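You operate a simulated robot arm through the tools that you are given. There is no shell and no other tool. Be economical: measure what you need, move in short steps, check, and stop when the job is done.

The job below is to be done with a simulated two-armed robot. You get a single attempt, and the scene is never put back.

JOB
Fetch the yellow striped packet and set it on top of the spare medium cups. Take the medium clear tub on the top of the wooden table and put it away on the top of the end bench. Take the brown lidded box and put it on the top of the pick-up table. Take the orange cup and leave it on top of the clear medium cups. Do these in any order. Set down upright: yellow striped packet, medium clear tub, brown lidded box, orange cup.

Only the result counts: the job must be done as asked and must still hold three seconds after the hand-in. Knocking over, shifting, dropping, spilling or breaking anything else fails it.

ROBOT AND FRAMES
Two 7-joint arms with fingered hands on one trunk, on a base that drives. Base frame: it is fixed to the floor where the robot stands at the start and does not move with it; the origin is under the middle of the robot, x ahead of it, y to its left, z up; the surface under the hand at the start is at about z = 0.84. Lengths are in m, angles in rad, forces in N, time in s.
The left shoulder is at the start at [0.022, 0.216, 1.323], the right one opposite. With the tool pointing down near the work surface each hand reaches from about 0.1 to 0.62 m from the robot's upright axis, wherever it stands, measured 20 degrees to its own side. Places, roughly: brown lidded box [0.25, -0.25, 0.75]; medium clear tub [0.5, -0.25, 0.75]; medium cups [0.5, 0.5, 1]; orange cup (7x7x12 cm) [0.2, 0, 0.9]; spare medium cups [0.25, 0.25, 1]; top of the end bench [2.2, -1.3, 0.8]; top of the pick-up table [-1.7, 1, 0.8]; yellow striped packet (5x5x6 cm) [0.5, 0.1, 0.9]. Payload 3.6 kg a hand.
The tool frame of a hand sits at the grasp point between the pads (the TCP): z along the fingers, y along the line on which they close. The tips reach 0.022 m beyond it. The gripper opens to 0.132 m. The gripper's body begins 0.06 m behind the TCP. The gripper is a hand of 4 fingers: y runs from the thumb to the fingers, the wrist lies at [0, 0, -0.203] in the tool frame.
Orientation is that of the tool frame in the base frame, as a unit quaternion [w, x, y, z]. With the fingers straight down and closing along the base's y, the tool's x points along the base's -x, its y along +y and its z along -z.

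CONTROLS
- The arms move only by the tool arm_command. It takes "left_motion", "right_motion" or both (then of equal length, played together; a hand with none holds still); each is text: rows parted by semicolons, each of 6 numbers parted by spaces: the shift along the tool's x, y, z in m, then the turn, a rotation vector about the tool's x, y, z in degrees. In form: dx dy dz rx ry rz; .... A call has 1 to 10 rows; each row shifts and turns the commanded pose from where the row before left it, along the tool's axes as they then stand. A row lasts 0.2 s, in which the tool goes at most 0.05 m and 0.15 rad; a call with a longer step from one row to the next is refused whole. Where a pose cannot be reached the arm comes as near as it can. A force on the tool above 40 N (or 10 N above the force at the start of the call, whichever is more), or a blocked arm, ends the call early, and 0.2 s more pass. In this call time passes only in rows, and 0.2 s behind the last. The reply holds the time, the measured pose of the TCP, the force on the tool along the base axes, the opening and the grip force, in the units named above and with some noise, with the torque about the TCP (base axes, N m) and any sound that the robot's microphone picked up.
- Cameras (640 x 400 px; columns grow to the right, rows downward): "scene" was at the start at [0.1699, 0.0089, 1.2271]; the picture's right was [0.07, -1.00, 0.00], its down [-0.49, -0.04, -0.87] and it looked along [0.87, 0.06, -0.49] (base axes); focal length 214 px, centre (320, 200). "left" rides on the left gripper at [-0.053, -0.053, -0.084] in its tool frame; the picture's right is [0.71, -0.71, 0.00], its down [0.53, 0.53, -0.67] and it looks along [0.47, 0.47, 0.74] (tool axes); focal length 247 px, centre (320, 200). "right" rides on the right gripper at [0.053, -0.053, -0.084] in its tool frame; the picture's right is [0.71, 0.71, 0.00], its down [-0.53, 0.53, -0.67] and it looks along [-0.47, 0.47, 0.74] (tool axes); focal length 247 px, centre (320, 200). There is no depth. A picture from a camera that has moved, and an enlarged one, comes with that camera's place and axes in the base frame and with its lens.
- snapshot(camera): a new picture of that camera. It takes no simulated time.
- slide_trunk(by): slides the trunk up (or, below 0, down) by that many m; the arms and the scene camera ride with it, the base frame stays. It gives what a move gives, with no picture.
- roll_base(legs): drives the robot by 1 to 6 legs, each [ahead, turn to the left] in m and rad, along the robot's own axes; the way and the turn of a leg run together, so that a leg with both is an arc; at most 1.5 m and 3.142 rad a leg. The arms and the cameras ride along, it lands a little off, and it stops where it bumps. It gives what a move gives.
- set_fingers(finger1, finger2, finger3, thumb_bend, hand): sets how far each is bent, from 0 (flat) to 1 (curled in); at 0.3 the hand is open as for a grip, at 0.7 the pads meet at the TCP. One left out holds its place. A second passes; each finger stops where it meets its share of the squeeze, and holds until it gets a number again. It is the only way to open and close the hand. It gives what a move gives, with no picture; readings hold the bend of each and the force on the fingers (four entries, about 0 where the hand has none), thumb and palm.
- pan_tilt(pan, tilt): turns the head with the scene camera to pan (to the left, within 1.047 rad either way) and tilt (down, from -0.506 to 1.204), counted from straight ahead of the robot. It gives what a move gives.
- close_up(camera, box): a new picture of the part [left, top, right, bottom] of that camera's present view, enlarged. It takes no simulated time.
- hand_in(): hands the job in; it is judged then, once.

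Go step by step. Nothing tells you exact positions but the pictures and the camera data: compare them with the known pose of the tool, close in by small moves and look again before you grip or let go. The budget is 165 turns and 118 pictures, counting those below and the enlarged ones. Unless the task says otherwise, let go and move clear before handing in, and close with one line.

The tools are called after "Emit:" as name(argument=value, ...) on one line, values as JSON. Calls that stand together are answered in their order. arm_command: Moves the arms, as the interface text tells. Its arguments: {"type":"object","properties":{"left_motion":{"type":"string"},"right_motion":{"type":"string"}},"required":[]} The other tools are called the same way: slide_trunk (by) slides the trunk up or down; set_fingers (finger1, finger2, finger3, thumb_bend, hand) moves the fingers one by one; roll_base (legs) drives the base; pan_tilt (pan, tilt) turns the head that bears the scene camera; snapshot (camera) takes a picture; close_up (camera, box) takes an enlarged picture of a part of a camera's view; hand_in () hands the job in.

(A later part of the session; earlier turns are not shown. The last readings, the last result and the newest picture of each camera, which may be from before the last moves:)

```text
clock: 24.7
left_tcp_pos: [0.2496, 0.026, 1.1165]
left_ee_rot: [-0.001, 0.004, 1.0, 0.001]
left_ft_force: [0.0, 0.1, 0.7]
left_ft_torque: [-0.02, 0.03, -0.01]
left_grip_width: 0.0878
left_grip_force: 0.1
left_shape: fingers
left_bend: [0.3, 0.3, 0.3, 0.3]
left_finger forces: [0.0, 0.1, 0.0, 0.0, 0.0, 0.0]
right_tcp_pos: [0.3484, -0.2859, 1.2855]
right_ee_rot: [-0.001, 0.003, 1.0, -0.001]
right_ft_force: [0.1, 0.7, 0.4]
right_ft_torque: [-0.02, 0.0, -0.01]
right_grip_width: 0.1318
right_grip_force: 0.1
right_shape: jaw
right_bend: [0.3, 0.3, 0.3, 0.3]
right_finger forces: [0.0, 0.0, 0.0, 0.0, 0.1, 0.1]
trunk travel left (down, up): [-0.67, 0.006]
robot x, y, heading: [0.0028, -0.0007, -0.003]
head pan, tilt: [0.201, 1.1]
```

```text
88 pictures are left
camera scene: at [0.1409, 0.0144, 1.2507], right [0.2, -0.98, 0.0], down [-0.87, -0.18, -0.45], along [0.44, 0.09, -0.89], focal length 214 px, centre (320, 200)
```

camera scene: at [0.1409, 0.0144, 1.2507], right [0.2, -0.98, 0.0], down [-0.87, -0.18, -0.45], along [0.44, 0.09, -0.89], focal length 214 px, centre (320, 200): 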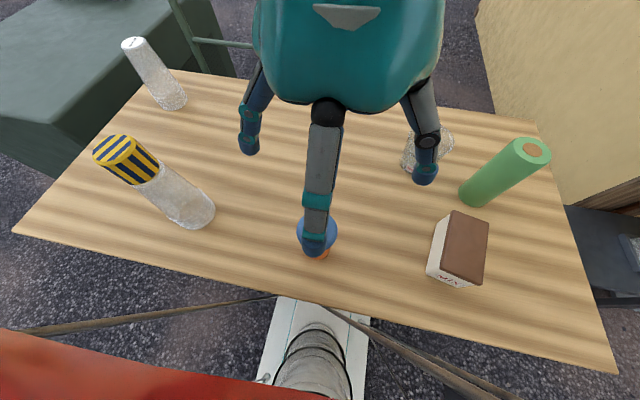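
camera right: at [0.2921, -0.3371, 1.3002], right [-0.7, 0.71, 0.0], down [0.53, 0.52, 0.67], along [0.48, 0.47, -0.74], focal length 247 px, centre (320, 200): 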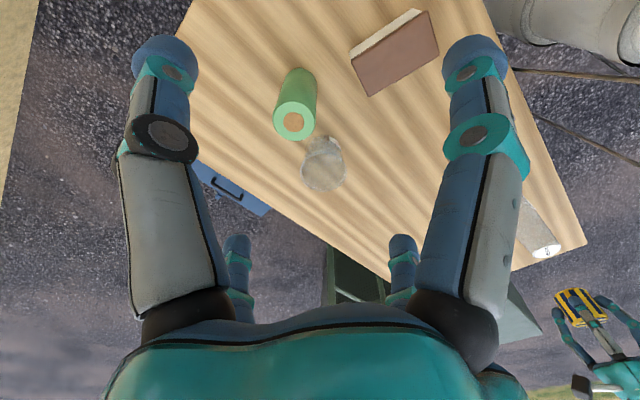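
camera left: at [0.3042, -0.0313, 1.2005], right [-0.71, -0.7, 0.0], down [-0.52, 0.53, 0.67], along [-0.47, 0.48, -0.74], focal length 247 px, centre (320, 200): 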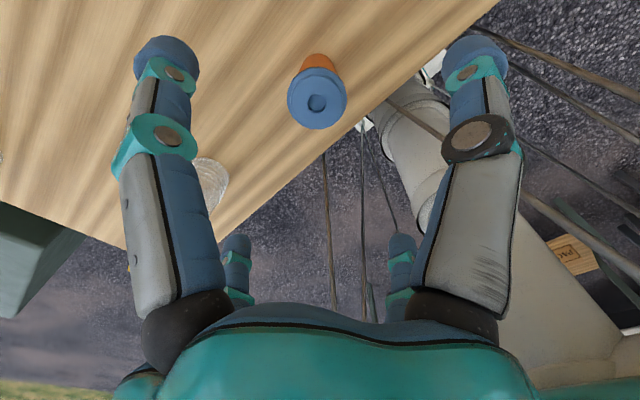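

Cup axis measured at [0.241, 0.036]. I'll centre and lower around it with a check midway.

Emit:
arm_command(left_motion="0.0085 0.011 0.02 0 0 0;0 0 0.03 0 0 0;0 0 0.03 0 0 0")

Emit:
snapshot(camera="left")

```text
clock: 25.5
left_tcp_pos: [0.2416, 0.0377, 1.0352]
left_ee_rot: [0.0, 0.004, 1.0, 0.0]
left_ft_force: [0.4, 0.5, -0.5]
left_ft_torque: [-0.03, 0.04, -0.01]
left_grip_width: 0.0876
left_grip_force: 0.0
left_shape: fingers
left_bend: [0.3, 0.3, 0.3, 0.3]
left_finger forces: [0.0, 0.1, 0.0, 0.0, 0.0, 0.1]
right_tcp_pos: [0.3495, -0.2851, 1.2863]
right_ee_rot: [0.0, 0.003, 1.0, 0.0]
right_ft_force: [-0.4, -0.5, -0.2]
right_ft_torque: [0.01, 0.0, -0.01]
right_grip_width: 0.1317
right_grip_force: 0.0
right_shape: jaw
right_bend: [0.3, 0.3, 0.3, 0.3]
right_finger forces: [0.1, 0.0, 0.0, 0.1, 0.0, 0.1]
trunk travel left (down, up): [-0.67, 0.006]
robot x, y, heading: [-0.0025, 0.0022, 0.0]
head pan, tilt: [0.201, 1.1]
```

```text
87 pictures are left
camera left: at [0.295, -0.0175, 1.1192], right [-0.71, -0.7, 0.0], down [-0.52, 0.53, 0.67], along [-0.47, 0.48, -0.74], focal length 247 px, centre (320, 200)
```

left: 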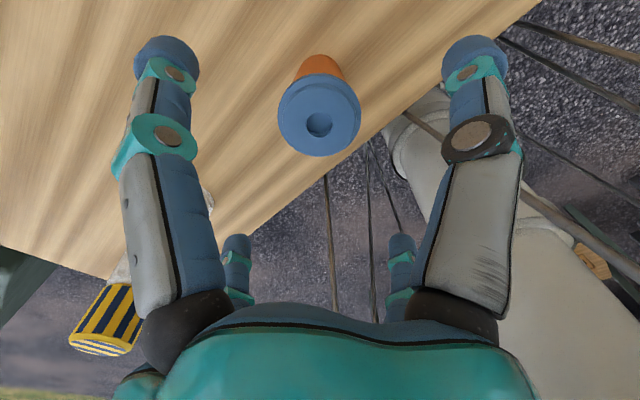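

Slight correction and lower to grip height.

Emit:
arm_command(left_motion="-0.002 -0.003 0.03 0 0 0;0 0 0.03 0 0 0;0 0 0.03 0 0 0;0 0 0.028 0 0 0")

Emit:
snapshot(camera="left")

Emit:
snapshot(camera="scene")

```text
clock: 26.5
left_tcp_pos: [0.2432, 0.0342, 0.9176]
left_ee_rot: [-0.002, 0.004, 1.0, 0.0]
left_ft_force: [0.2, -0.3, 0.3]
left_ft_torque: [0.01, -0.01, -0.01]
left_grip_width: 0.0877
left_grip_force: 0.1
left_shape: fingers
left_bend: [0.3, 0.3, 0.3, 0.3]
left_finger forces: [0.1, 0.1, 0.0, 0.1, 0.1, 0.1]
right_tcp_pos: [0.3492, -0.2862, 1.284]
right_ee_rot: [0.0, 0.004, 1.0, 0.0]
right_ft_force: [0.2, 0.3, 0.1]
right_ft_torque: [0.01, -0.01, 0.0]
right_grip_width: 0.132
right_grip_force: 0.0
right_shape: jaw
right_bend: [0.3, 0.3, 0.3, 0.3]
right_finger forces: [0.1, 0.0, 0.0, 0.0, 0.1, 0.1]
trunk travel left (down, up): [-0.67, 0.006]
robot x, y, heading: [-0.0025, 0.0032, 0.0]
head pan, tilt: [0.201, 1.1]
```

```text
86 pictures are left
camera left: at [0.2971, -0.0208, 1.0007], right [-0.71, -0.7, 0.0], down [-0.52, 0.53, 0.67], along [-0.47, 0.48, -0.74], focal length 247 px, centre (320, 200)
```

left: 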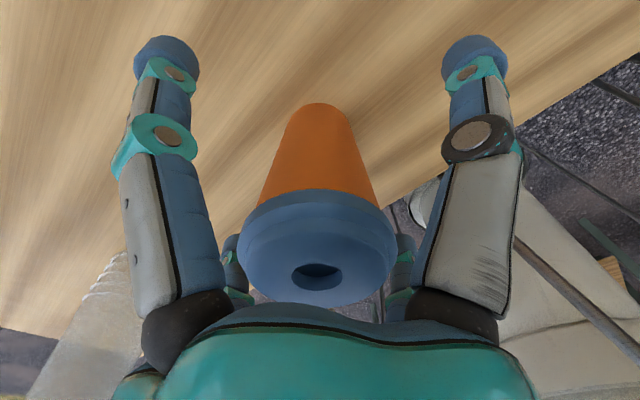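

```text
85 pictures are left
camera scene: at [0.141, 0.0148, 1.2506], right [0.2, -0.98, 0.0], down [-0.87, -0.18, -0.45], along [0.44, 0.09, -0.89], focal length 214 px, centre (320, 200)
```

scene: 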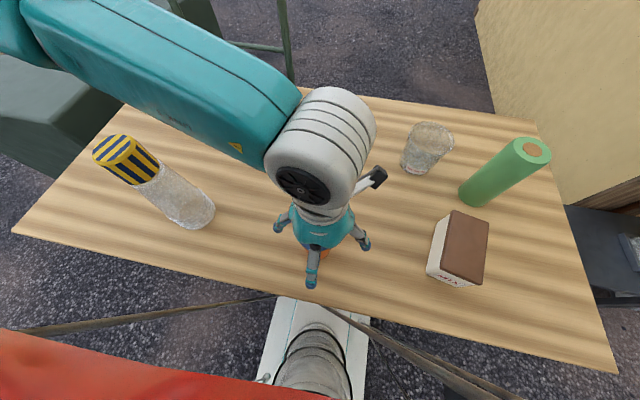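

Cup is centred between the fingers. Close.

Emit:
set_fingers(hand="left", finger1=0.42, finger2=0.42, finger3=0.42, thumb_bend=0.42)

Emit:
set_fingers(hand="left", finger1=0.6, finger2=0.6, finger3=0.6, thumb_bend=0.6)

Emit:
snapshot(camera="left")

```text
clock: 27.5
left_tcp_pos: [0.243, 0.0325, 0.9168]
left_ee_rot: [0.0, 0.004, 1.0, 0.0]
left_ft_force: [0.1, -0.2, -0.1]
left_ft_torque: [0.01, 0.0, -0.02]
left_grip_width: 0.0602
left_grip_force: 0.0
left_shape: fingers
left_bend: [0.42, 0.42, 0.42, 0.42]
left_finger forces: [0.0, 0.0, 0.1, 0.0, 0.1, 0.0]
right_tcp_pos: [0.3494, -0.2854, 1.2858]
right_ee_rot: [0.0, 0.003, 1.0, 0.0]
right_ft_force: [-0.5, 0.7, 0.0]
right_ft_torque: [-0.01, 0.0, -0.02]
right_grip_width: 0.1319
right_grip_force: 0.0
right_shape: jaw
right_bend: [0.3, 0.3, 0.3, 0.3]
right_finger forces: [0.1, 0.0, 0.0, 0.0, 0.0, 0.0]
trunk travel left (down, up): [-0.67, 0.006]
robot x, y, heading: [-0.0007, 0.0028, 0.001]
head pan, tilt: [0.201, 1.1]
```

```text
clock: 28.5
left_tcp_pos: [0.2433, 0.0329, 0.9178]
left_ee_rot: [0.0, 0.004, 1.0, 0.0]
left_ft_force: [-0.1, 0.5, -0.4]
left_ft_torque: [0.01, -0.02, 0.0]
left_grip_width: 0.0237
left_grip_force: 7.2
left_shape: fingers
left_bend: [0.57, 0.53, 0.54, 0.58]
left_finger forces: [2.2, 5.0, 4.6, 0.1, 2.5, 0.1]
right_tcp_pos: [0.3485, -0.286, 1.2868]
right_ee_rot: [0.0, 0.003, 1.0, 0.0]
right_ft_force: [0.1, -0.7, 0.0]
right_ft_torque: [-0.01, 0.01, -0.05]
right_grip_width: 0.1319
right_grip_force: 0.1
right_shape: jaw
right_bend: [0.3, 0.3, 0.3, 0.3]
right_finger forces: [0.0, 0.0, 0.1, 0.0, 0.0, 0.0]
trunk travel left (down, up): [-0.67, 0.006]
robot x, y, heading: [0.0007, 0.0016, -0.0]
head pan, tilt: [0.201, 1.1]
```

```text
84 pictures are left
camera left: at [0.2973, -0.021, 1.0012], right [-0.71, -0.7, 0.0], down [-0.52, 0.53, 0.67], along [-0.47, 0.48, -0.74], focal length 247 px, centre (320, 200)
```

left: 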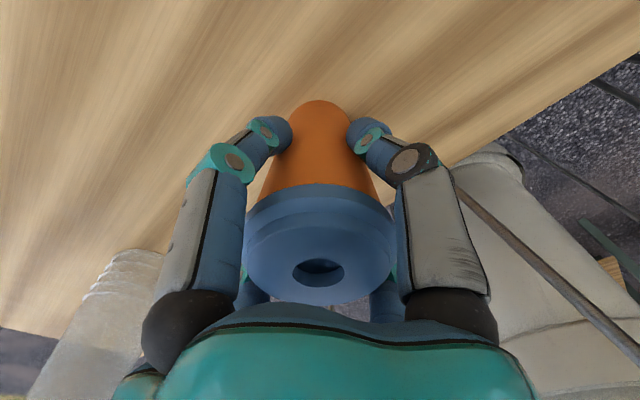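

Cup gripped. Lift a bit, then up and forward.

Emit:
arm_command(left_motion="0 0 -0.02 0 0 0;0 0 -0.03 0 0 0;0 0 -0.04 0 0 0")

Emit:
snapshot(camera="left")

Emit:
arm_command(left_motion="-0.02 0.005 -0.04 0 0 0;-0.025 0.005 -0.035 0 0 0;-0.03 0.005 -0.03 0 0 0;-0.03 0.005 -0.03 0 0 0;-0.03 0.005 -0.03 0 0 0;-0.04 0.01 -0.02 0 0 0;-0.04 0.01 0 0 0 0")

Emit:
pan_tilt(pan=0.5, tilt=0.6)

Emit:
snapshot(camera="scene")

```text
clock: 29.3
left_tcp_pos: [0.2424, 0.0331, 1.0063]
left_ee_rot: [-0.001, 0.003, 1.0, 0.0]
left_ft_force: [-0.4, -0.1, -2.3]
left_ft_torque: [0.01, -0.03, -0.02]
left_grip_width: 0.0238
left_grip_force: 6.8
left_shape: fingers
left_bend: [0.57, 0.54, 0.54, 0.58]
left_finger forces: [2.1, 4.9, 4.7, 0.0, 2.6, 0.1]
right_tcp_pos: [0.3485, -0.2866, 1.2854]
right_ee_rot: [0.0, 0.003, 1.0, 0.0]
right_ft_force: [0.3, 1.0, -0.1]
right_ft_torque: [0.02, -0.02, 0.0]
right_grip_width: 0.1318
right_grip_force: 0.0
right_shape: jaw
right_bend: [0.3, 0.3, 0.3, 0.3]
right_finger forces: [0.0, 0.1, 0.0, 0.0, 0.0, 0.0]
trunk travel left (down, up): [-0.67, 0.006]
robot x, y, heading: [-0.0019, 0.0014, -0.002]
head pan, tilt: [0.201, 1.1]
```

```text
83 pictures are left
camera left: at [0.2974, -0.0219, 1.0905], right [-0.71, -0.7, 0.0], down [-0.52, 0.53, 0.67], along [-0.47, 0.48, -0.74], focal length 247 px, centre (320, 200)
```

left: 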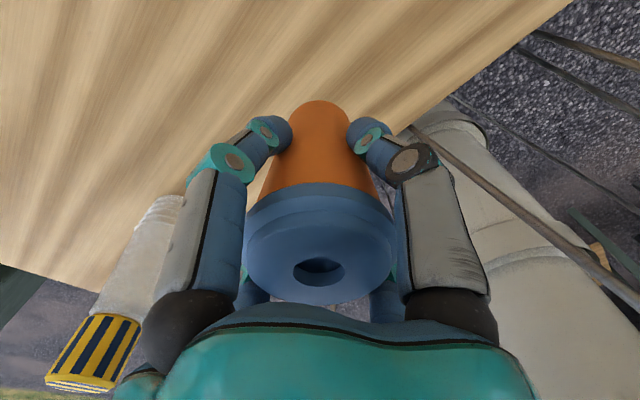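

```text
clock: 30.9
left_tcp_pos: [0.4615, 0.0778, 1.1929]
left_ee_rot: [-0.001, 0.004, 1.0, -0.001]
left_ft_force: [0.7, -0.2, -1.5]
left_ft_torque: [-0.06, 0.02, -0.02]
left_grip_width: 0.0239
left_grip_force: 7.2
left_shape: fingers
left_bend: [0.57, 0.54, 0.54, 0.58]
left_finger forces: [2.2, 4.8, 4.7, 0.0, 2.7, 0.1]
right_tcp_pos: [0.3513, -0.2858, 1.2858]
right_ee_rot: [-0.001, 0.003, 1.0, 0.0]
right_ft_force: [-0.7, -0.1, 0.5]
right_ft_torque: [-0.01, 0.03, -0.02]
right_grip_width: 0.1321
right_grip_force: 0.0
right_shape: jaw
right_bend: [0.3, 0.3, 0.3, 0.3]
right_finger forces: [0.1, 0.1, 0.1, 0.1, 0.0, 0.0]
trunk travel left (down, up): [-0.67, 0.006]
robot x, y, heading: [-0.0006, -0.0027, 0.004]
head pan, tilt: [0.201, 1.1]
```

```text
clock: 31.8
left_tcp_pos: [0.461, 0.0769, 1.1924]
left_ee_rot: [-0.001, 0.003, 1.0, 0.0]
left_ft_force: [-0.1, 0.0, -1.2]
left_ft_torque: [-0.03, -0.01, -0.01]
left_grip_width: 0.0238
left_grip_force: 7.2
left_shape: fingers
left_bend: [0.57, 0.54, 0.54, 0.58]
left_finger forces: [2.1, 4.9, 4.6, 0.1, 2.8, 0.0]
right_tcp_pos: [0.3481, -0.2867, 1.2851]
right_ee_rot: [-0.001, 0.004, 1.0, 0.001]
right_ft_force: [-0.2, -0.5, 0.2]
right_ft_torque: [-0.01, 0.0, -0.01]
right_grip_width: 0.1318
right_grip_force: 0.0
right_shape: jaw
right_bend: [0.3, 0.3, 0.3, 0.3]
right_finger forces: [0.0, 0.0, 0.0, 0.1, 0.0, 0.0]
trunk travel left (down, up): [-0.67, 0.006]
robot x, y, heading: [-0.0007, 0.0009, 0.002]
head pan, tilt: [0.499, 0.6]
```

```text
82 pictures are left
camera scene: at [0.1572, 0.0444, 1.2891], right [0.48, -0.88, 0.0], down [-0.5, -0.27, -0.82], along [0.72, 0.39, -0.57], focal length 214 px, centre (320, 200)
```

scene: 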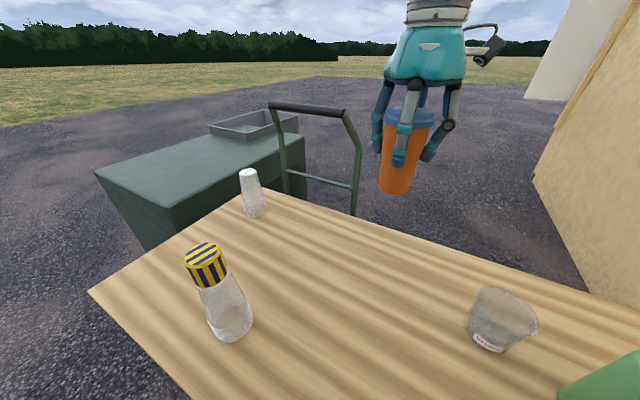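

Cup is held securely, bottom at about z 1.11. The far stack is out of reach from here, so I'll back off, turn left, drive alongside, and turn back, checking on the way.

Emit:
roll_base(legs=[[-0.35, 0], [0, 1.571]])

Emit:
pan_tilt(pan=0.6, tilt=0.35)

Emit:
snapshot(camera="scene")

```text
clock: 36.5
left_tcp_pos: [-0.146, 0.4227, 1.1934]
left_ee_rot: [-0.001, -0.456, 0.89, -0.001]
left_ft_force: [-0.5, 1.1, -1.6]
left_ft_torque: [-0.02, -0.02, -0.05]
left_grip_width: 0.0241
left_grip_force: 7.0
left_shape: fingers
left_bend: [0.57, 0.54, 0.54, 0.58]
left_finger forces: [2.3, 4.7, 4.5, 0.0, 3.2, 0.0]
right_tcp_pos: [0.0867, 0.1216, 1.2858]
right_ee_rot: [0.001, -0.457, 0.89, -0.001]
right_ft_force: [-0.8, 0.9, 0.0]
right_ft_torque: [-0.05, -0.01, -0.03]
right_grip_width: 0.1322
right_grip_force: 0.0
right_shape: jaw
right_bend: [0.3, 0.3, 0.3, 0.3]
right_finger forces: [0.0, 0.0, 0.0, 0.0, 0.1, 0.0]
trunk travel left (down, up): [-0.67, 0.006]
robot x, y, heading: [-0.3122, -0.0237, 0.99]
head pan, tilt: [0.499, 0.6]
stopped in leg 2: the robot was blocked; the commanded pose is now the measured one
```

```text
clock: 37.3
left_tcp_pos: [-0.1427, 0.4188, 1.1939]
left_ee_rot: [-0.001, -0.456, 0.89, 0.0]
left_ft_force: [0.7, 0.7, -2.3]
left_ft_torque: [-0.02, 0.0, -0.03]
left_grip_width: 0.0239
left_grip_force: 7.5
left_shape: fingers
left_bend: [0.57, 0.54, 0.54, 0.58]
left_finger forces: [2.3, 4.7, 4.5, 0.0, 3.2, 0.0]
right_tcp_pos: [0.089, 0.1193, 1.2854]
right_ee_rot: [0.0, -0.457, 0.89, 0.0]
right_ft_force: [0.0, -0.4, 0.8]
right_ft_torque: [0.01, 0.03, 0.0]
right_grip_width: 0.132
right_grip_force: 0.0
right_shape: jaw
right_bend: [0.3, 0.3, 0.3, 0.3]
right_finger forces: [0.0, 0.1, 0.0, 0.0, 0.0, 0.0]
trunk travel left (down, up): [-0.67, 0.006]
robot x, y, heading: [-0.3095, -0.028, 0.99]
head pan, tilt: [0.6, 0.351]
```

```text
81 pictures are left
camera scene: at [-0.2704, 0.1315, 1.3119], right [1.0, 0.02, 0.0], down [0.01, -0.34, -0.94], along [-0.02, 0.94, -0.34], focal length 214 px, centre (320, 200)
```

scene: 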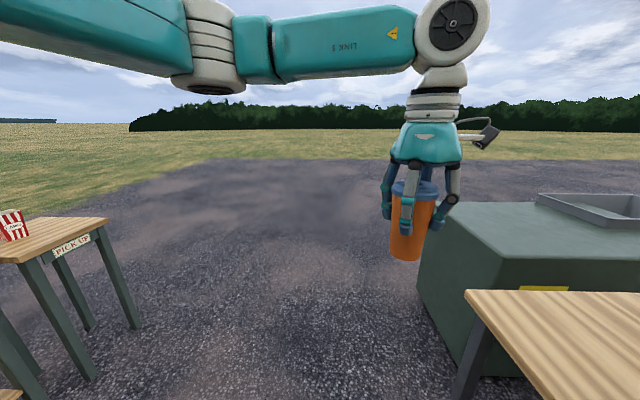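

The turn was blocked at heading 0.99; I'll look around to find what touches.

Emit:
snapshot(camera="right")

Emit:
pan_tilt(pan=1.04, tilt=1.0)

Emit:
snapshot(camera="scene")

Emit:
pan_tilt(pan=-1.04, tilt=0.9)

Emit:
snapshot(camera="scene")

Emit:
snapshot(camera="left")

```text
80 pictures are left
camera right: at [0.1015, 0.0453, 1.3698], right [-0.99, -0.16, 0.0], down [-0.12, 0.73, 0.67], along [-0.11, 0.66, -0.74], focal length 247 px, centre (320, 200)
```

right: 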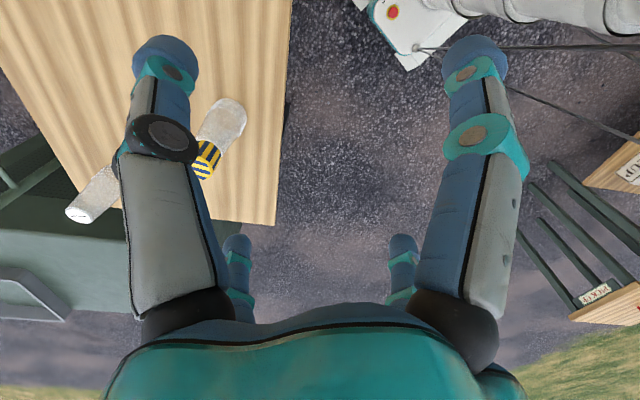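

```text
clock: 38.3
left_tcp_pos: [-0.1432, 0.419, 1.1949]
left_ee_rot: [-0.001, -0.457, 0.89, 0.0]
left_ft_force: [-0.6, -0.3, -1.6]
left_ft_torque: [0.03, -0.02, -0.03]
left_grip_width: 0.0235
left_grip_force: 7.0
left_shape: fingers
left_bend: [0.57, 0.54, 0.54, 0.58]
left_finger forces: [2.3, 4.6, 4.5, 0.0, 3.2, 0.0]
right_tcp_pos: [0.0895, 0.1195, 1.2861]
right_ee_rot: [0.0, -0.457, 0.889, 0.0]
right_ft_force: [0.0, 0.0, -0.3]
right_ft_torque: [0.0, -0.01, 0.03]
right_grip_width: 0.132
right_grip_force: 0.0
right_shape: jaw
right_bend: [0.3, 0.3, 0.3, 0.3]
right_finger forces: [0.1, 0.0, 0.1, 0.1, 0.1, 0.1]
trunk travel left (down, up): [-0.67, 0.006]
robot x, y, heading: [-0.3145, -0.0302, 0.987]
head pan, tilt: [1.04, 1.0]
```

```text
79 pictures are left
camera scene: at [-0.3002, 0.1013, 1.2573], right [0.9, 0.44, 0.0], down [0.37, -0.75, -0.54], along [-0.24, 0.48, -0.84], focal length 214 px, centre (320, 200)
```

scene: 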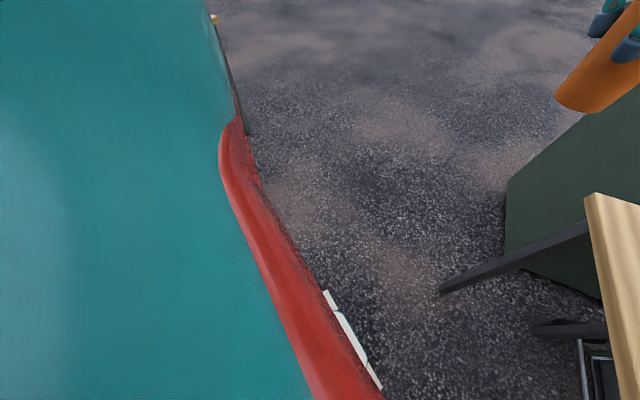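

```text
clock: 40.3
left_tcp_pos: [-0.1439, 0.4197, 1.1931]
left_ee_rot: [-0.001, -0.456, 0.89, -0.001]
left_ft_force: [0.5, -0.1, -1.5]
left_ft_torque: [0.0, 0.02, -0.04]
left_grip_width: 0.0238
left_grip_force: 7.3
left_shape: fingers
left_bend: [0.57, 0.54, 0.54, 0.58]
left_finger forces: [2.4, 4.7, 4.4, 0.0, 3.3, 0.1]
right_tcp_pos: [0.0897, 0.1194, 1.2865]
right_ee_rot: [0.001, -0.457, 0.889, 0.0]
right_ft_force: [-0.3, 0.1, 0.3]
right_ft_torque: [0.0, -0.02, 0.0]
right_grip_width: 0.1321
right_grip_force: 0.0
right_shape: jaw
right_bend: [0.3, 0.3, 0.3, 0.3]
right_finger forces: [0.0, 0.1, 0.1, 0.0, 0.0, 0.0]
trunk travel left (down, up): [-0.67, 0.006]
robot x, y, heading: [-0.3131, -0.023, 0.986]
head pan, tilt: [-1.04, 0.901]
```

```text
78 pictures are left
camera scene: at [-0.1938, 0.0352, 1.2644], right [-0.05, -1.0, 0.0], down [-0.78, 0.04, -0.62], along [0.62, -0.03, -0.78], focal length 214 px, centre (320, 200)
```

scene: 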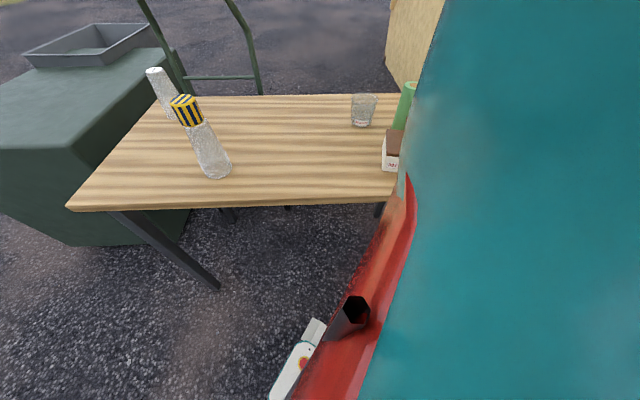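

```text
77 pictures are left
camera left: at [-0.0682, 0.4313, 1.2783], right [0.16, -0.99, 0.0], down [-0.73, -0.12, 0.67], along [-0.66, -0.11, -0.74], focal length 247 px, centre (320, 200)
```

left: 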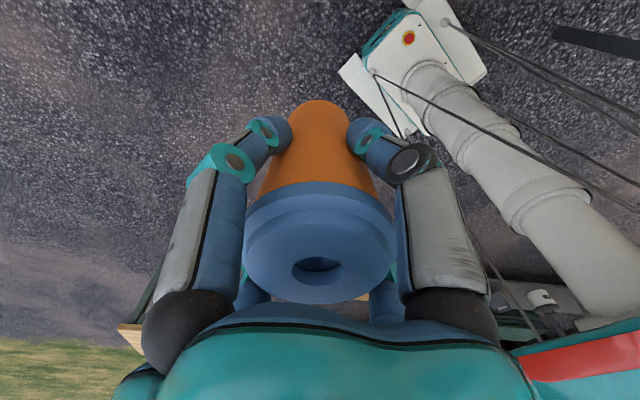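

Nothing in front; probably the rear or an elbow touched something behind. I'll look straight down at the base footprint before choosing the route.

Emit:
pan_tilt(pan=-0.3, tilt=1.2)

Emit:
snapshot(camera="scene")

```text
clock: 41.4
left_tcp_pos: [-0.1441, 0.4189, 1.1942]
left_ee_rot: [-0.001, -0.456, 0.89, -0.001]
left_ft_force: [-0.5, 0.3, -1.5]
left_ft_torque: [-0.01, 0.0, 0.0]
left_grip_width: 0.0241
left_grip_force: 7.9
left_shape: fingers
left_bend: [0.57, 0.54, 0.54, 0.58]
left_finger forces: [2.3, 4.7, 4.5, 0.0, 3.2, 0.0]
right_tcp_pos: [0.0877, 0.1195, 1.2864]
right_ee_rot: [0.0, -0.457, 0.89, -0.001]
right_ft_force: [1.1, 0.2, -0.6]
right_ft_torque: [-0.01, -0.04, 0.0]
right_grip_width: 0.1319
right_grip_force: 0.3
right_shape: jaw
right_bend: [0.3, 0.3, 0.3, 0.3]
right_finger forces: [0.0, 0.0, 0.0, 0.0, 0.1, 0.0]
trunk travel left (down, up): [-0.67, 0.006]
robot x, y, heading: [-0.313, -0.0257, 0.988]
head pan, tilt: [-0.3, 1.201]
```

```text
76 pictures are left
camera scene: at [-0.226, 0.0744, 1.2446], right [0.64, -0.77, 0.0], down [-0.72, -0.59, -0.36], along [0.28, 0.23, -0.93], focal length 214 px, centre (320, 200)
```

scene: 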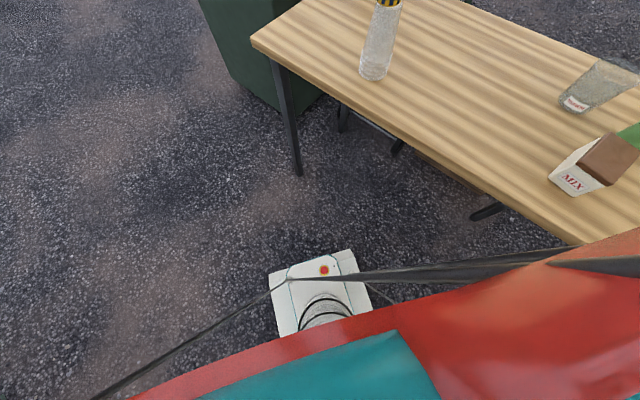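

The base is compact and the space ahead-left is free. I'll drive forward along the present heading, then turn back to face the table.

Emit:
roll_base(legs=[[0.4, 0], [0, -0.98]])

Emit:
pan_tilt(pan=0.3, tilt=0.8)

Emit:
snapshot(camera="scene")

```text
clock: 46.0
left_tcp_pos: [0.3556, 0.4867, 1.1928]
left_ee_rot: [-0.002, -0.058, 0.998, 0.002]
left_ft_force: [0.3, -0.1, -2.0]
left_ft_torque: [0.02, 0.02, -0.01]
left_grip_width: 0.0244
left_grip_force: 7.3
left_shape: fingers
left_bend: [0.57, 0.54, 0.55, 0.58]
left_finger forces: [2.2, 5.0, 4.6, 0.0, 2.9, 0.0]
right_tcp_pos: [0.2913, 0.1112, 1.286]
right_ee_rot: [-0.001, -0.058, 0.998, 0.001]
right_ft_force: [1.3, -1.0, 0.0]
right_ft_torque: [0.02, 0.03, -0.02]
right_grip_width: 0.1321
right_grip_force: 0.1
right_shape: jaw
right_bend: [0.3, 0.3, 0.3, 0.3]
right_finger forces: [0.1, 0.0, 0.1, 0.0, 0.1, 0.0]
trunk travel left (down, up): [-0.67, 0.006]
robot x, y, heading: [-0.0966, 0.3541, 0.133]
head pan, tilt: [-0.3, 1.201]
stopped in leg 2: the robot was blocked; the commanded pose is now the measured one
```

```text
clock: 47.0
left_tcp_pos: [0.3559, 0.4886, 1.1945]
left_ee_rot: [-0.001, -0.058, 0.998, 0.001]
left_ft_force: [-0.4, 0.3, -1.3]
left_ft_torque: [-0.02, 0.0, 0.02]
left_grip_width: 0.024
left_grip_force: 7.7
left_shape: fingers
left_bend: [0.57, 0.54, 0.55, 0.58]
left_finger forces: [2.3, 5.1, 4.7, 0.0, 3.0, 0.0]
right_tcp_pos: [0.2907, 0.1138, 1.2861]
right_ee_rot: [0.0, -0.058, 0.998, 0.0]
right_ft_force: [-0.7, 0.3, 0.2]
right_ft_torque: [-0.02, -0.03, 0.01]
right_grip_width: 0.1321
right_grip_force: 0.0
right_shape: jaw
right_bend: [0.3, 0.3, 0.3, 0.3]
right_finger forces: [0.0, 0.0, 0.1, 0.0, 0.0, 0.0]
trunk travel left (down, up): [-0.67, 0.006]
robot x, y, heading: [-0.0965, 0.3522, 0.129]
head pan, tilt: [0.3, 0.799]
```

```text
75 pictures are left
camera scene: at [0.056, 0.3975, 1.2723], right [0.42, -0.91, 0.0], down [-0.65, -0.3, -0.7], along [0.63, 0.29, -0.72], focal length 214 px, centre (320, 200)
```

scene: 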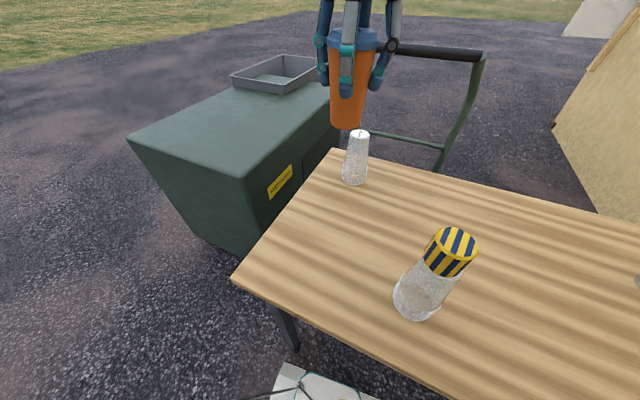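

Likely the base corner is at the table's front-left leg. I'll back off, shift right a bit and come in again, with the cup raised slightly for clearance over the packet.

Emit:
arm_command(left_motion="0 0 -0.03 0 0 0")

Emit:
roll_base(legs=[[-0.15, 0], [0, -0.45]])

Emit:
pan_tilt(pan=0.3, tilt=0.9)

Emit:
snapshot(camera="scene")

```text
clock: 47.4
left_tcp_pos: [0.3551, 0.4873, 1.2238]
left_ee_rot: [-0.001, -0.058, 0.998, 0.001]
left_ft_force: [0.6, 0.6, -1.8]
left_ft_torque: [0.0, 0.0, -0.02]
left_grip_width: 0.024
left_grip_force: 7.0
left_shape: fingers
left_bend: [0.57, 0.54, 0.55, 0.58]
left_finger forces: [2.3, 5.1, 4.6, 0.0, 2.9, 0.0]
right_tcp_pos: [0.2897, 0.1148, 1.2872]
right_ee_rot: [0.001, -0.058, 0.998, 0.0]
right_ft_force: [0.7, -0.1, 0.7]
right_ft_torque: [0.03, -0.02, 0.0]
right_grip_width: 0.132
right_grip_force: 0.1
right_shape: jaw
right_bend: [0.3, 0.3, 0.3, 0.3]
right_finger forces: [0.0, 0.0, 0.1, 0.1, 0.1, 0.0]
trunk travel left (down, up): [-0.67, 0.006]
robot x, y, heading: [-0.0979, 0.3568, 0.131]
head pan, tilt: [0.3, 0.799]
```

```text
clock: 50.1
left_tcp_pos: [0.2204, 0.2566, 1.2234]
left_ee_rot: [0.0, 0.169, 0.986, 0.001]
left_ft_force: [0.7, 0.1, -1.7]
left_ft_torque: [0.03, 0.01, -0.03]
left_grip_width: 0.0246
left_grip_force: 7.2
left_shape: fingers
left_bend: [0.57, 0.54, 0.55, 0.58]
left_finger forces: [2.4, 5.0, 4.4, 0.1, 3.1, 0.0]
right_tcp_pos: [-0.0016, -0.0504, 1.287]
right_ee_rot: [-0.001, 0.17, 0.985, 0.0]
right_ft_force: [0.6, -0.2, -0.4]
right_ft_torque: [0.03, 0.01, -0.03]
right_grip_width: 0.1324
right_grip_force: 0.0
right_shape: jaw
right_bend: [0.3, 0.3, 0.3, 0.3]
right_finger forces: [0.0, 0.1, 0.0, 0.0, 0.0, 0.0]
trunk travel left (down, up): [-0.67, 0.006]
robot x, y, heading: [-0.2415, 0.3568, -0.324]
head pan, tilt: [0.3, 0.799]
```

```text
clock: 50.8
left_tcp_pos: [0.2195, 0.2556, 1.2246]
left_ee_rot: [-0.001, 0.169, 0.986, 0.001]
left_ft_force: [-0.1, 0.7, -2.4]
left_ft_torque: [0.01, -0.01, 0.02]
left_grip_width: 0.0242
left_grip_force: 7.6
left_shape: fingers
left_bend: [0.57, 0.54, 0.55, 0.58]
left_finger forces: [2.4, 5.0, 4.5, 0.0, 3.1, 0.1]
right_tcp_pos: [-0.003, -0.0503, 1.2862]
right_ee_rot: [0.0, 0.168, 0.986, 0.0]
right_ft_force: [-0.2, -0.6, 0.3]
right_ft_torque: [0.04, -0.04, -0.02]
right_grip_width: 0.1321
right_grip_force: 0.0
right_shape: jaw
right_bend: [0.3, 0.3, 0.3, 0.3]
right_finger forces: [0.0, 0.1, 0.1, 0.0, 0.0, 0.0]
trunk travel left (down, up): [-0.67, 0.006]
robot x, y, heading: [-0.235, 0.3526, -0.318]
head pan, tilt: [0.3, 0.901]
```

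```text
74 pictures are left
camera scene: at [-0.0881, 0.3282, 1.2644], right [-0.02, -1.0, 0.0], down [-0.78, 0.02, -0.62], along [0.62, -0.01, -0.78], focal length 214 px, centre (320, 200)
```

scene: 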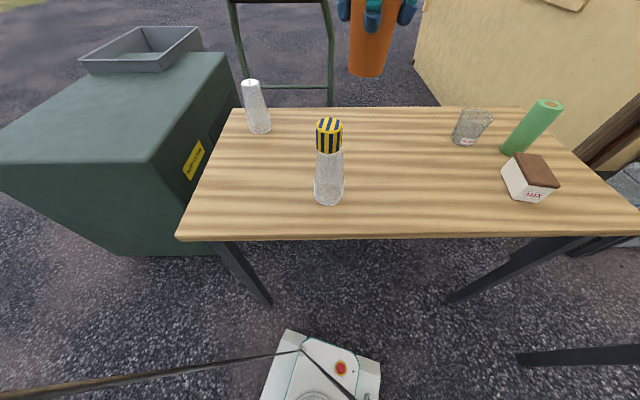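

Clear view: all items stand. The base is about ±0.19 m wide and 0.24 m long in front, so going to about [0.02, 0.28] avoids the leg.

Emit:
roll_base(legs=[[0.26, 0], [0, 0.4]])

Emit:
snapshot(camera="scene")

```text
clock: 53.8
left_tcp_pos: [0.4619, 0.3646, 1.2243]
left_ee_rot: [-0.001, -0.032, 1.0, 0.0]
left_ft_force: [0.0, 0.8, -1.5]
left_ft_torque: [0.04, -0.02, -0.01]
left_grip_width: 0.0242
left_grip_force: 7.2
left_shape: fingers
left_bend: [0.57, 0.54, 0.55, 0.58]
left_finger forces: [2.3, 4.8, 4.2, 0.0, 3.2, 0.0]
right_tcp_pos: [0.3771, -0.0045, 1.2873]
right_ee_rot: [-0.001, -0.031, 1.0, -0.001]
right_ft_force: [-0.8, -0.5, -0.2]
right_ft_torque: [0.0, 0.01, 0.03]
right_grip_width: 0.132
right_grip_force: 0.1
right_shape: jaw
right_bend: [0.3, 0.3, 0.3, 0.3]
right_finger forces: [0.0, 0.0, 0.1, 0.0, 0.0, 0.0]
trunk travel left (down, up): [-0.67, 0.006]
robot x, y, heading: [0.0072, 0.2551, 0.087]
head pan, tilt: [0.3, 0.901]
```

```text
73 pictures are left
camera scene: at [0.1531, 0.2904, 1.2644], right [0.37, -0.93, 0.0], down [-0.73, -0.29, -0.62], along [0.58, 0.23, -0.78], focal length 214 px, centre (320, 200)
```

scene: 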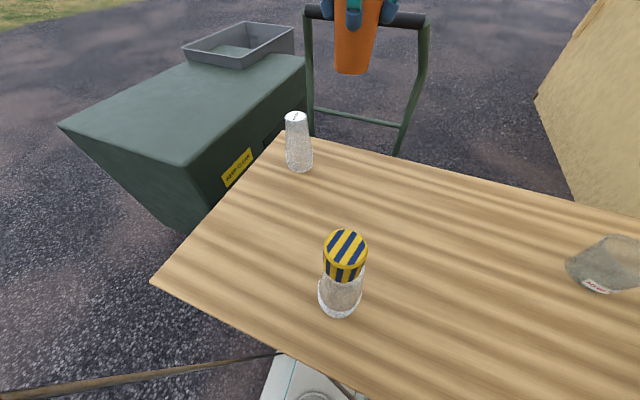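

Now a small advance and then the hand goes toward the far stack at [0.573, 0.522].

Emit:
roll_base(legs=[[0.05, 0]])

Emit:
pan_tilt(pan=0.35, tilt=0.65)

Emit:
snapshot(camera="scene")

Emit:
snapshot(camera="left")

```text
clock: 54.8
left_tcp_pos: [0.5065, 0.3668, 1.2276]
left_ee_rot: [0.002, -0.031, 1.0, 0.0]
left_ft_force: [1.0, -0.7, -1.5]
left_ft_torque: [0.01, -0.05, 0.05]
left_grip_width: 0.0243
left_grip_force: 7.5
left_shape: fingers
left_bend: [0.57, 0.54, 0.55, 0.58]
left_finger forces: [2.6, 4.9, 4.2, 0.0, 3.2, 0.0]
right_tcp_pos: [0.4211, -0.0021, 1.2898]
right_ee_rot: [0.001, -0.032, 0.999, -0.001]
right_ft_force: [-0.7, -0.7, -0.9]
right_ft_torque: [0.0, 0.0, 0.0]
right_grip_width: 0.132
right_grip_force: 0.1
right_shape: jaw
right_bend: [0.3, 0.3, 0.3, 0.3]
right_finger forces: [0.1, 0.0, 0.0, 0.0, 0.1, 0.1]
trunk travel left (down, up): [-0.67, 0.006]
robot x, y, heading: [0.052, 0.2564, 0.082]
head pan, tilt: [0.3, 0.901]
```

```text
clock: 55.5
left_tcp_pos: [0.5142, 0.3685, 1.225]
left_ee_rot: [-0.001, -0.032, 0.999, 0.0]
left_ft_force: [-0.7, -0.1, -2.0]
left_ft_torque: [-0.03, 0.01, 0.02]
left_grip_width: 0.0243
left_grip_force: 6.9
left_shape: fingers
left_bend: [0.57, 0.54, 0.55, 0.58]
left_finger forces: [2.6, 5.0, 4.2, 0.0, 3.2, 0.0]
right_tcp_pos: [0.4291, -0.0011, 1.2884]
right_ee_rot: [0.0, -0.032, 0.999, -0.001]
right_ft_force: [0.2, -0.5, 0.4]
right_ft_torque: [0.03, 0.02, 0.03]
right_grip_width: 0.1323
right_grip_force: 0.1
right_shape: jaw
right_bend: [0.3, 0.3, 0.3, 0.3]
right_finger forces: [0.0, 0.1, 0.1, 0.0, 0.0, 0.0]
trunk travel left (down, up): [-0.67, 0.006]
robot x, y, heading: [0.0552, 0.2574, 0.082]
head pan, tilt: [0.351, 0.649]
```

```text
72 pictures are left
camera scene: at [0.2131, 0.3028, 1.2846], right [0.42, -0.91, 0.0], down [-0.55, -0.25, -0.79], along [0.72, 0.33, -0.61], focal length 214 px, centre (320, 200)
```

scene: 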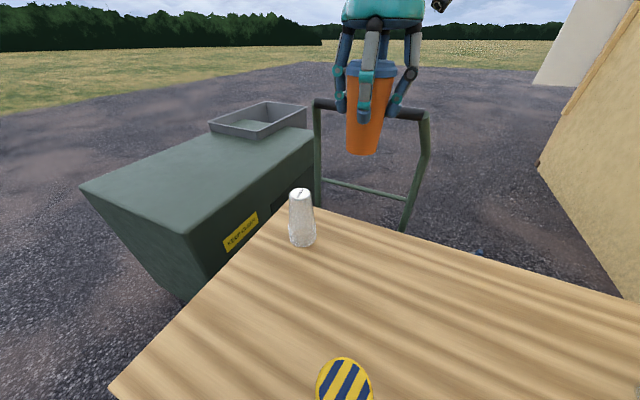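

```text
71 pictures are left
camera left: at [0.5709, 0.3182, 1.3093], right [-0.66, -0.75, 0.0], down [-0.56, 0.49, 0.67], along [-0.5, 0.44, -0.74], focal length 247 px, centre (320, 200)
```

left: 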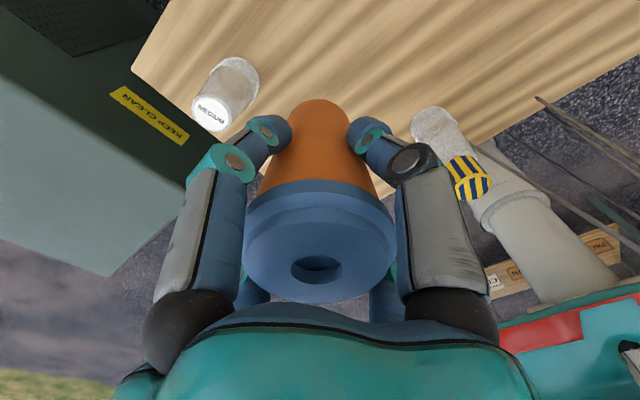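

Move over the far stack, lowering to about 7 cm above it.

Emit:
arm_command(left_motion="-0.0164 0.0365 0 0 0 0;-0.0164 0.0365 0.02 0 0 0;-0.0164 0.0365 0.025 0 0 0;-0.0164 0.0365 0.025 0 0 0;0 0 0.01 0 0 0")

Emit:
snapshot(camera="scene")

Emit:
snapshot(camera="left")

```text
clock: 56.7
left_tcp_pos: [0.5655, 0.5191, 1.1458]
left_ee_rot: [0.0, -0.031, 1.0, 0.0]
left_ft_force: [0.0, 0.1, -1.0]
left_ft_torque: [0.0, -0.01, -0.02]
left_grip_width: 0.0245
left_grip_force: 7.7
left_shape: fingers
left_bend: [0.57, 0.54, 0.55, 0.58]
left_finger forces: [2.6, 4.9, 4.0, 0.1, 3.2, 0.0]
right_tcp_pos: [0.4265, -0.0019, 1.2879]
right_ee_rot: [0.001, -0.031, 1.0, -0.002]
right_ft_force: [-0.5, -1.3, 0.6]
right_ft_torque: [0.02, -0.02, 0.0]
right_grip_width: 0.132
right_grip_force: 0.0
right_shape: jaw
right_bend: [0.3, 0.3, 0.3, 0.3]
right_finger forces: [0.1, 0.0, 0.0, 0.0, 0.1, 0.0]
trunk travel left (down, up): [-0.67, 0.006]
robot x, y, heading: [0.0546, 0.2622, 0.078]
head pan, tilt: [0.351, 0.649]
```

```text
70 pictures are left
camera scene: at [0.2112, 0.3019, 1.285], right [0.42, -0.91, 0.0], down [-0.55, -0.25, -0.8], along [0.72, 0.33, -0.6], focal length 214 px, centre (320, 200)
```

scene: 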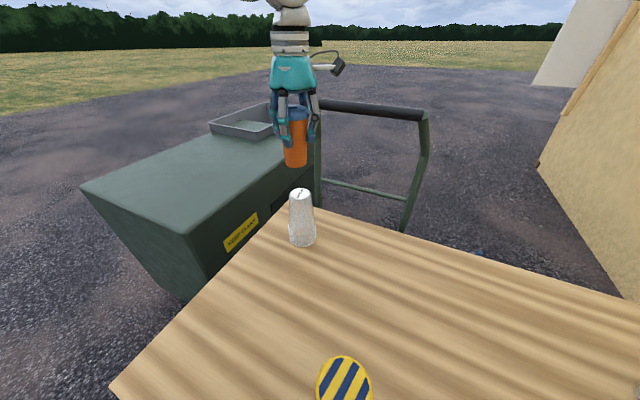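

```text
69 pictures are left
camera left: at [0.6238, 0.4669, 1.2295], right [-0.66, -0.75, 0.0], down [-0.56, 0.49, 0.67], along [-0.5, 0.44, -0.74], focal length 247 px, centre (320, 200)
```

left: 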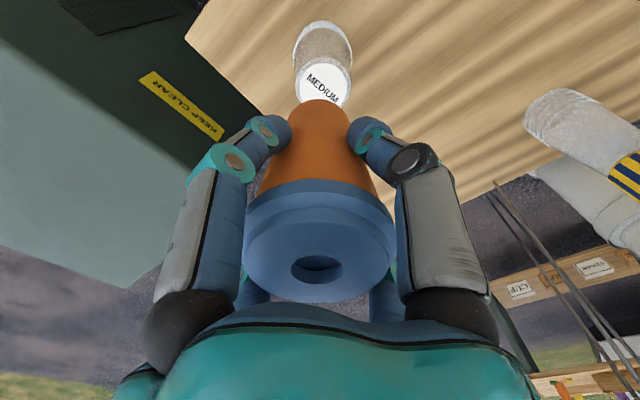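

Correct by a few mm and lower to about 3 cm above the stack.

Emit:
arm_command(left_motion="-0.005 -0.003 0.02 0 0 0;0 0 0.03 0 0 0")

Emit:
close_up(camera="scene", box=[240, 100, 360, 260])

Emit:
close_up(camera="left", box=[240, 0, 400, 120])

```text
clock: 57.3
left_tcp_pos: [0.5728, 0.5159, 1.0938]
left_ee_rot: [0.0, -0.03, 1.0, 0.0]
left_ft_force: [0.3, 0.3, -2.2]
left_ft_torque: [-0.01, 0.0, -0.01]
left_grip_width: 0.0246
left_grip_force: 7.3
left_shape: fingers
left_bend: [0.57, 0.54, 0.55, 0.58]
left_finger forces: [2.5, 4.9, 4.0, 0.0, 3.1, 0.1]
right_tcp_pos: [0.4275, 0.0007, 1.2883]
right_ee_rot: [-0.001, -0.031, 1.0, -0.001]
right_ft_force: [-0.8, 0.0, 1.0]
right_ft_torque: [0.01, 0.02, 0.0]
right_grip_width: 0.1319
right_grip_force: 0.0
right_shape: jaw
right_bend: [0.3, 0.3, 0.3, 0.3]
right_finger forces: [0.0, 0.0, 0.1, 0.0, 0.0, 0.0]
trunk travel left (down, up): [-0.67, 0.006]
robot x, y, heading: [0.0548, 0.2593, 0.077]
head pan, tilt: [0.351, 0.649]
```

```text
2.50 times, centred on (300, 180) of scene
camera zoom: at [0.2115, 0.3031, 1.2849], right [0.42, -0.91, 0.0], down [-0.55, -0.25, -0.8], along [0.72, 0.33, -0.61], focal length 536 px, centre (370, 250)
```

zoom: 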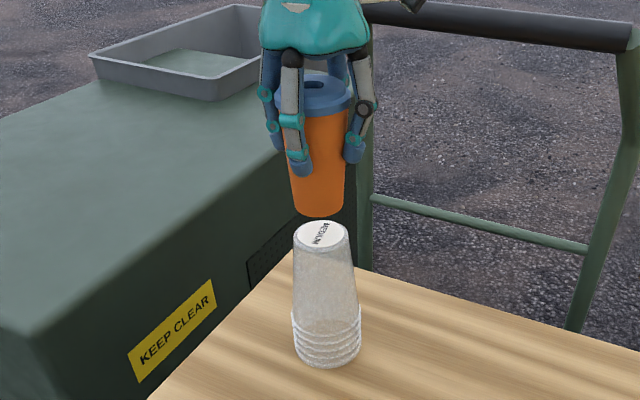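

```text
3.33 times, centred on (320, 60) of left
camera zoom: at [0.6294, 0.4656, 1.179], right [-0.66, -0.75, 0.0], down [-0.56, 0.49, 0.67], along [-0.5, 0.44, -0.74], focal length 823 px, centre (320, 667)
```

zoom: 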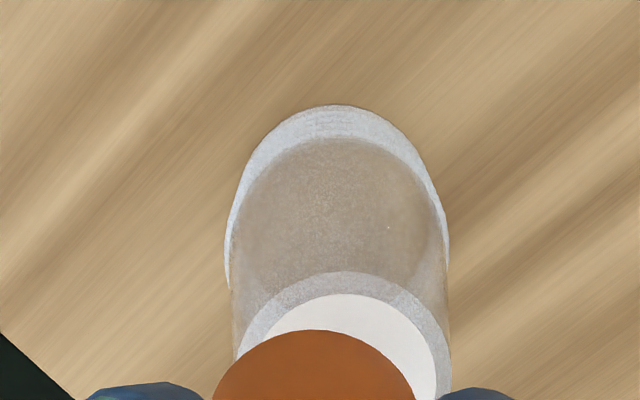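

The cup should go about 7 mm further (−x, −y). Correct and lower another 18 mm.

Emit:
arm_command(left_motion="0.0044 -0.0058 0.006 0 0 0;0 0 0.012 0 0 0")

Emit:
close_up(camera="scene", box=[260, 120, 340, 220])

Emit:
close_up(camera="left", box=[240, 0, 400, 120])

```text
clock: 57.9
left_tcp_pos: [0.568, 0.5105, 1.0775]
left_ee_rot: [-0.001, -0.033, 0.999, 0.0]
left_ft_force: [0.5, -0.2, -2.1]
left_ft_torque: [0.0, 0.02, -0.03]
left_grip_width: 0.0243
left_grip_force: 7.1
left_shape: fingers
left_bend: [0.57, 0.54, 0.55, 0.58]
left_finger forces: [2.7, 4.9, 4.0, 0.0, 3.2, 0.1]
right_tcp_pos: [0.4269, 0.0, 1.2882]
right_ee_rot: [-0.001, -0.031, 1.0, 0.0]
right_ft_force: [0.0, 0.3, 0.0]
right_ft_torque: [0.03, 0.0, -0.04]
right_grip_width: 0.1322
right_grip_force: 0.1
right_shape: jaw
right_bend: [0.3, 0.3, 0.3, 0.3]
right_finger forces: [0.0, 0.0, 0.0, 0.1, 0.0, 0.0]
trunk travel left (down, up): [-0.67, 0.006]
robot x, y, heading: [0.0539, 0.2582, 0.077]
head pan, tilt: [0.351, 0.649]
```

```text
4.00 times, centred on (300, 170) of scene
camera zoom: at [0.2117, 0.3029, 1.2848], right [0.42, -0.91, 0.0], down [-0.55, -0.25, -0.8], along [0.72, 0.33, -0.61], focal length 858 px, centre (400, 320)
```

zoom: 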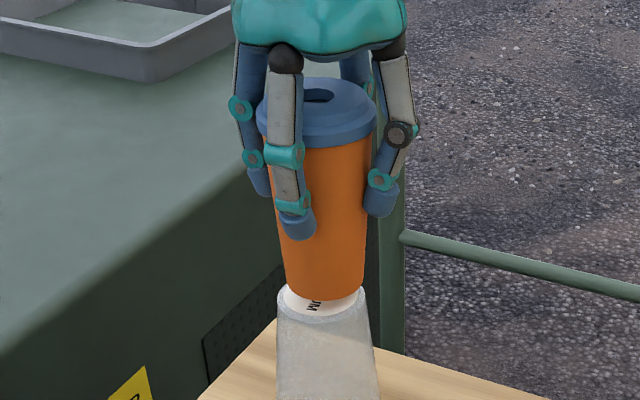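

```text
3.33 times, centred on (320, 60) of left
camera zoom: at [0.6253, 0.4598, 1.1607], right [-0.66, -0.75, 0.0], down [-0.56, 0.49, 0.67], along [-0.5, 0.44, -0.74], focal length 823 px, centre (320, 667)
```

zoom: 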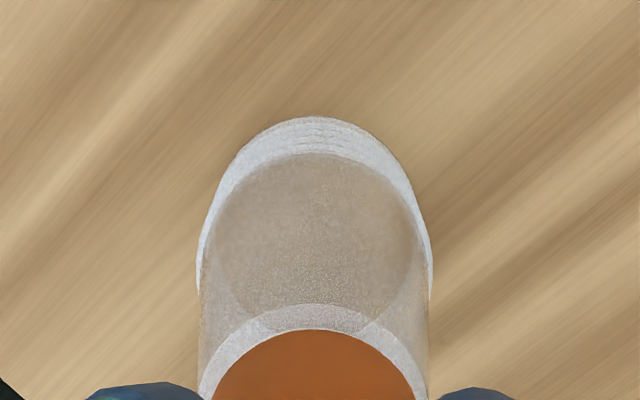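

Now aligned in both views. Lower gently to contact.

Emit:
arm_command(left_motion="0 0.001 0.004 0 0 0;0 0 0.004 0 0 0;0 0 0 0 0 0")

Emit:
arm_command(left_motion="0 0 0.003 0 0 0;0 0 0 0 0 0")

Emit:
close_up(camera="scene", box=[260, 120, 340, 220])

```text
clock: 58.7
left_tcp_pos: [0.5679, 0.511, 1.0702]
left_ee_rot: [0.0, -0.032, 0.999, -0.001]
left_ft_force: [0.6, 1.0, -1.2]
left_ft_torque: [0.04, 0.0, -0.03]
left_grip_width: 0.0244
left_grip_force: 7.4
left_shape: fingers
left_bend: [0.57, 0.54, 0.55, 0.58]
left_finger forces: [2.7, 4.8, 4.0, 0.0, 3.2, 0.0]
right_tcp_pos: [0.4266, -0.0008, 1.2875]
right_ee_rot: [-0.001, -0.031, 1.0, -0.001]
right_ft_force: [0.0, -0.5, 0.2]
right_ft_torque: [-0.02, 0.01, -0.03]
right_grip_width: 0.1321
right_grip_force: 0.1
right_shape: jaw
right_bend: [0.3, 0.3, 0.3, 0.3]
right_finger forces: [0.0, 0.0, 0.0, 0.1, 0.1, 0.0]
trunk travel left (down, up): [-0.67, 0.006]
robot x, y, heading: [0.0513, 0.2606, 0.082]
head pan, tilt: [0.351, 0.649]
```

```text
clock: 59.3
left_tcp_pos: [0.5685, 0.5105, 1.0662]
left_ee_rot: [0.0, -0.031, 1.0, 0.0]
left_ft_force: [0.4, 0.6, -1.0]
left_ft_torque: [-0.01, 0.02, 0.0]
left_grip_width: 0.0243
left_grip_force: 7.4
left_shape: fingers
left_bend: [0.57, 0.54, 0.55, 0.58]
left_finger forces: [2.5, 4.9, 4.0, 0.1, 3.3, 0.1]
right_tcp_pos: [0.4275, -0.0011, 1.2883]
right_ee_rot: [-0.001, -0.031, 1.0, -0.002]
right_ft_force: [0.5, 0.4, -0.5]
right_ft_torque: [0.01, 0.03, 0.0]
right_grip_width: 0.132
right_grip_force: 0.0
right_shape: jaw
right_bend: [0.3, 0.3, 0.3, 0.3]
right_finger forces: [0.0, 0.0, 0.1, 0.0, 0.0, 0.0]
trunk travel left (down, up): [-0.67, 0.006]
robot x, y, heading: [0.0539, 0.2593, 0.082]
head pan, tilt: [0.351, 0.649]
```

```text
4.00 times, centred on (300, 170) of scene
camera zoom: at [0.2114, 0.3026, 1.2849], right [0.42, -0.91, 0.0], down [-0.55, -0.25, -0.8], along [0.72, 0.33, -0.61], focal length 858 px, centre (400, 320)
```

zoom: 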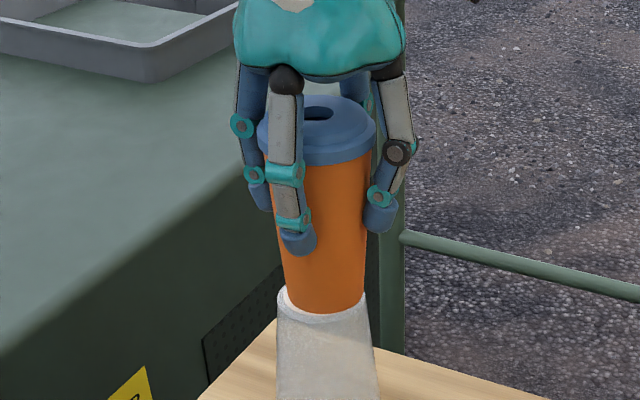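

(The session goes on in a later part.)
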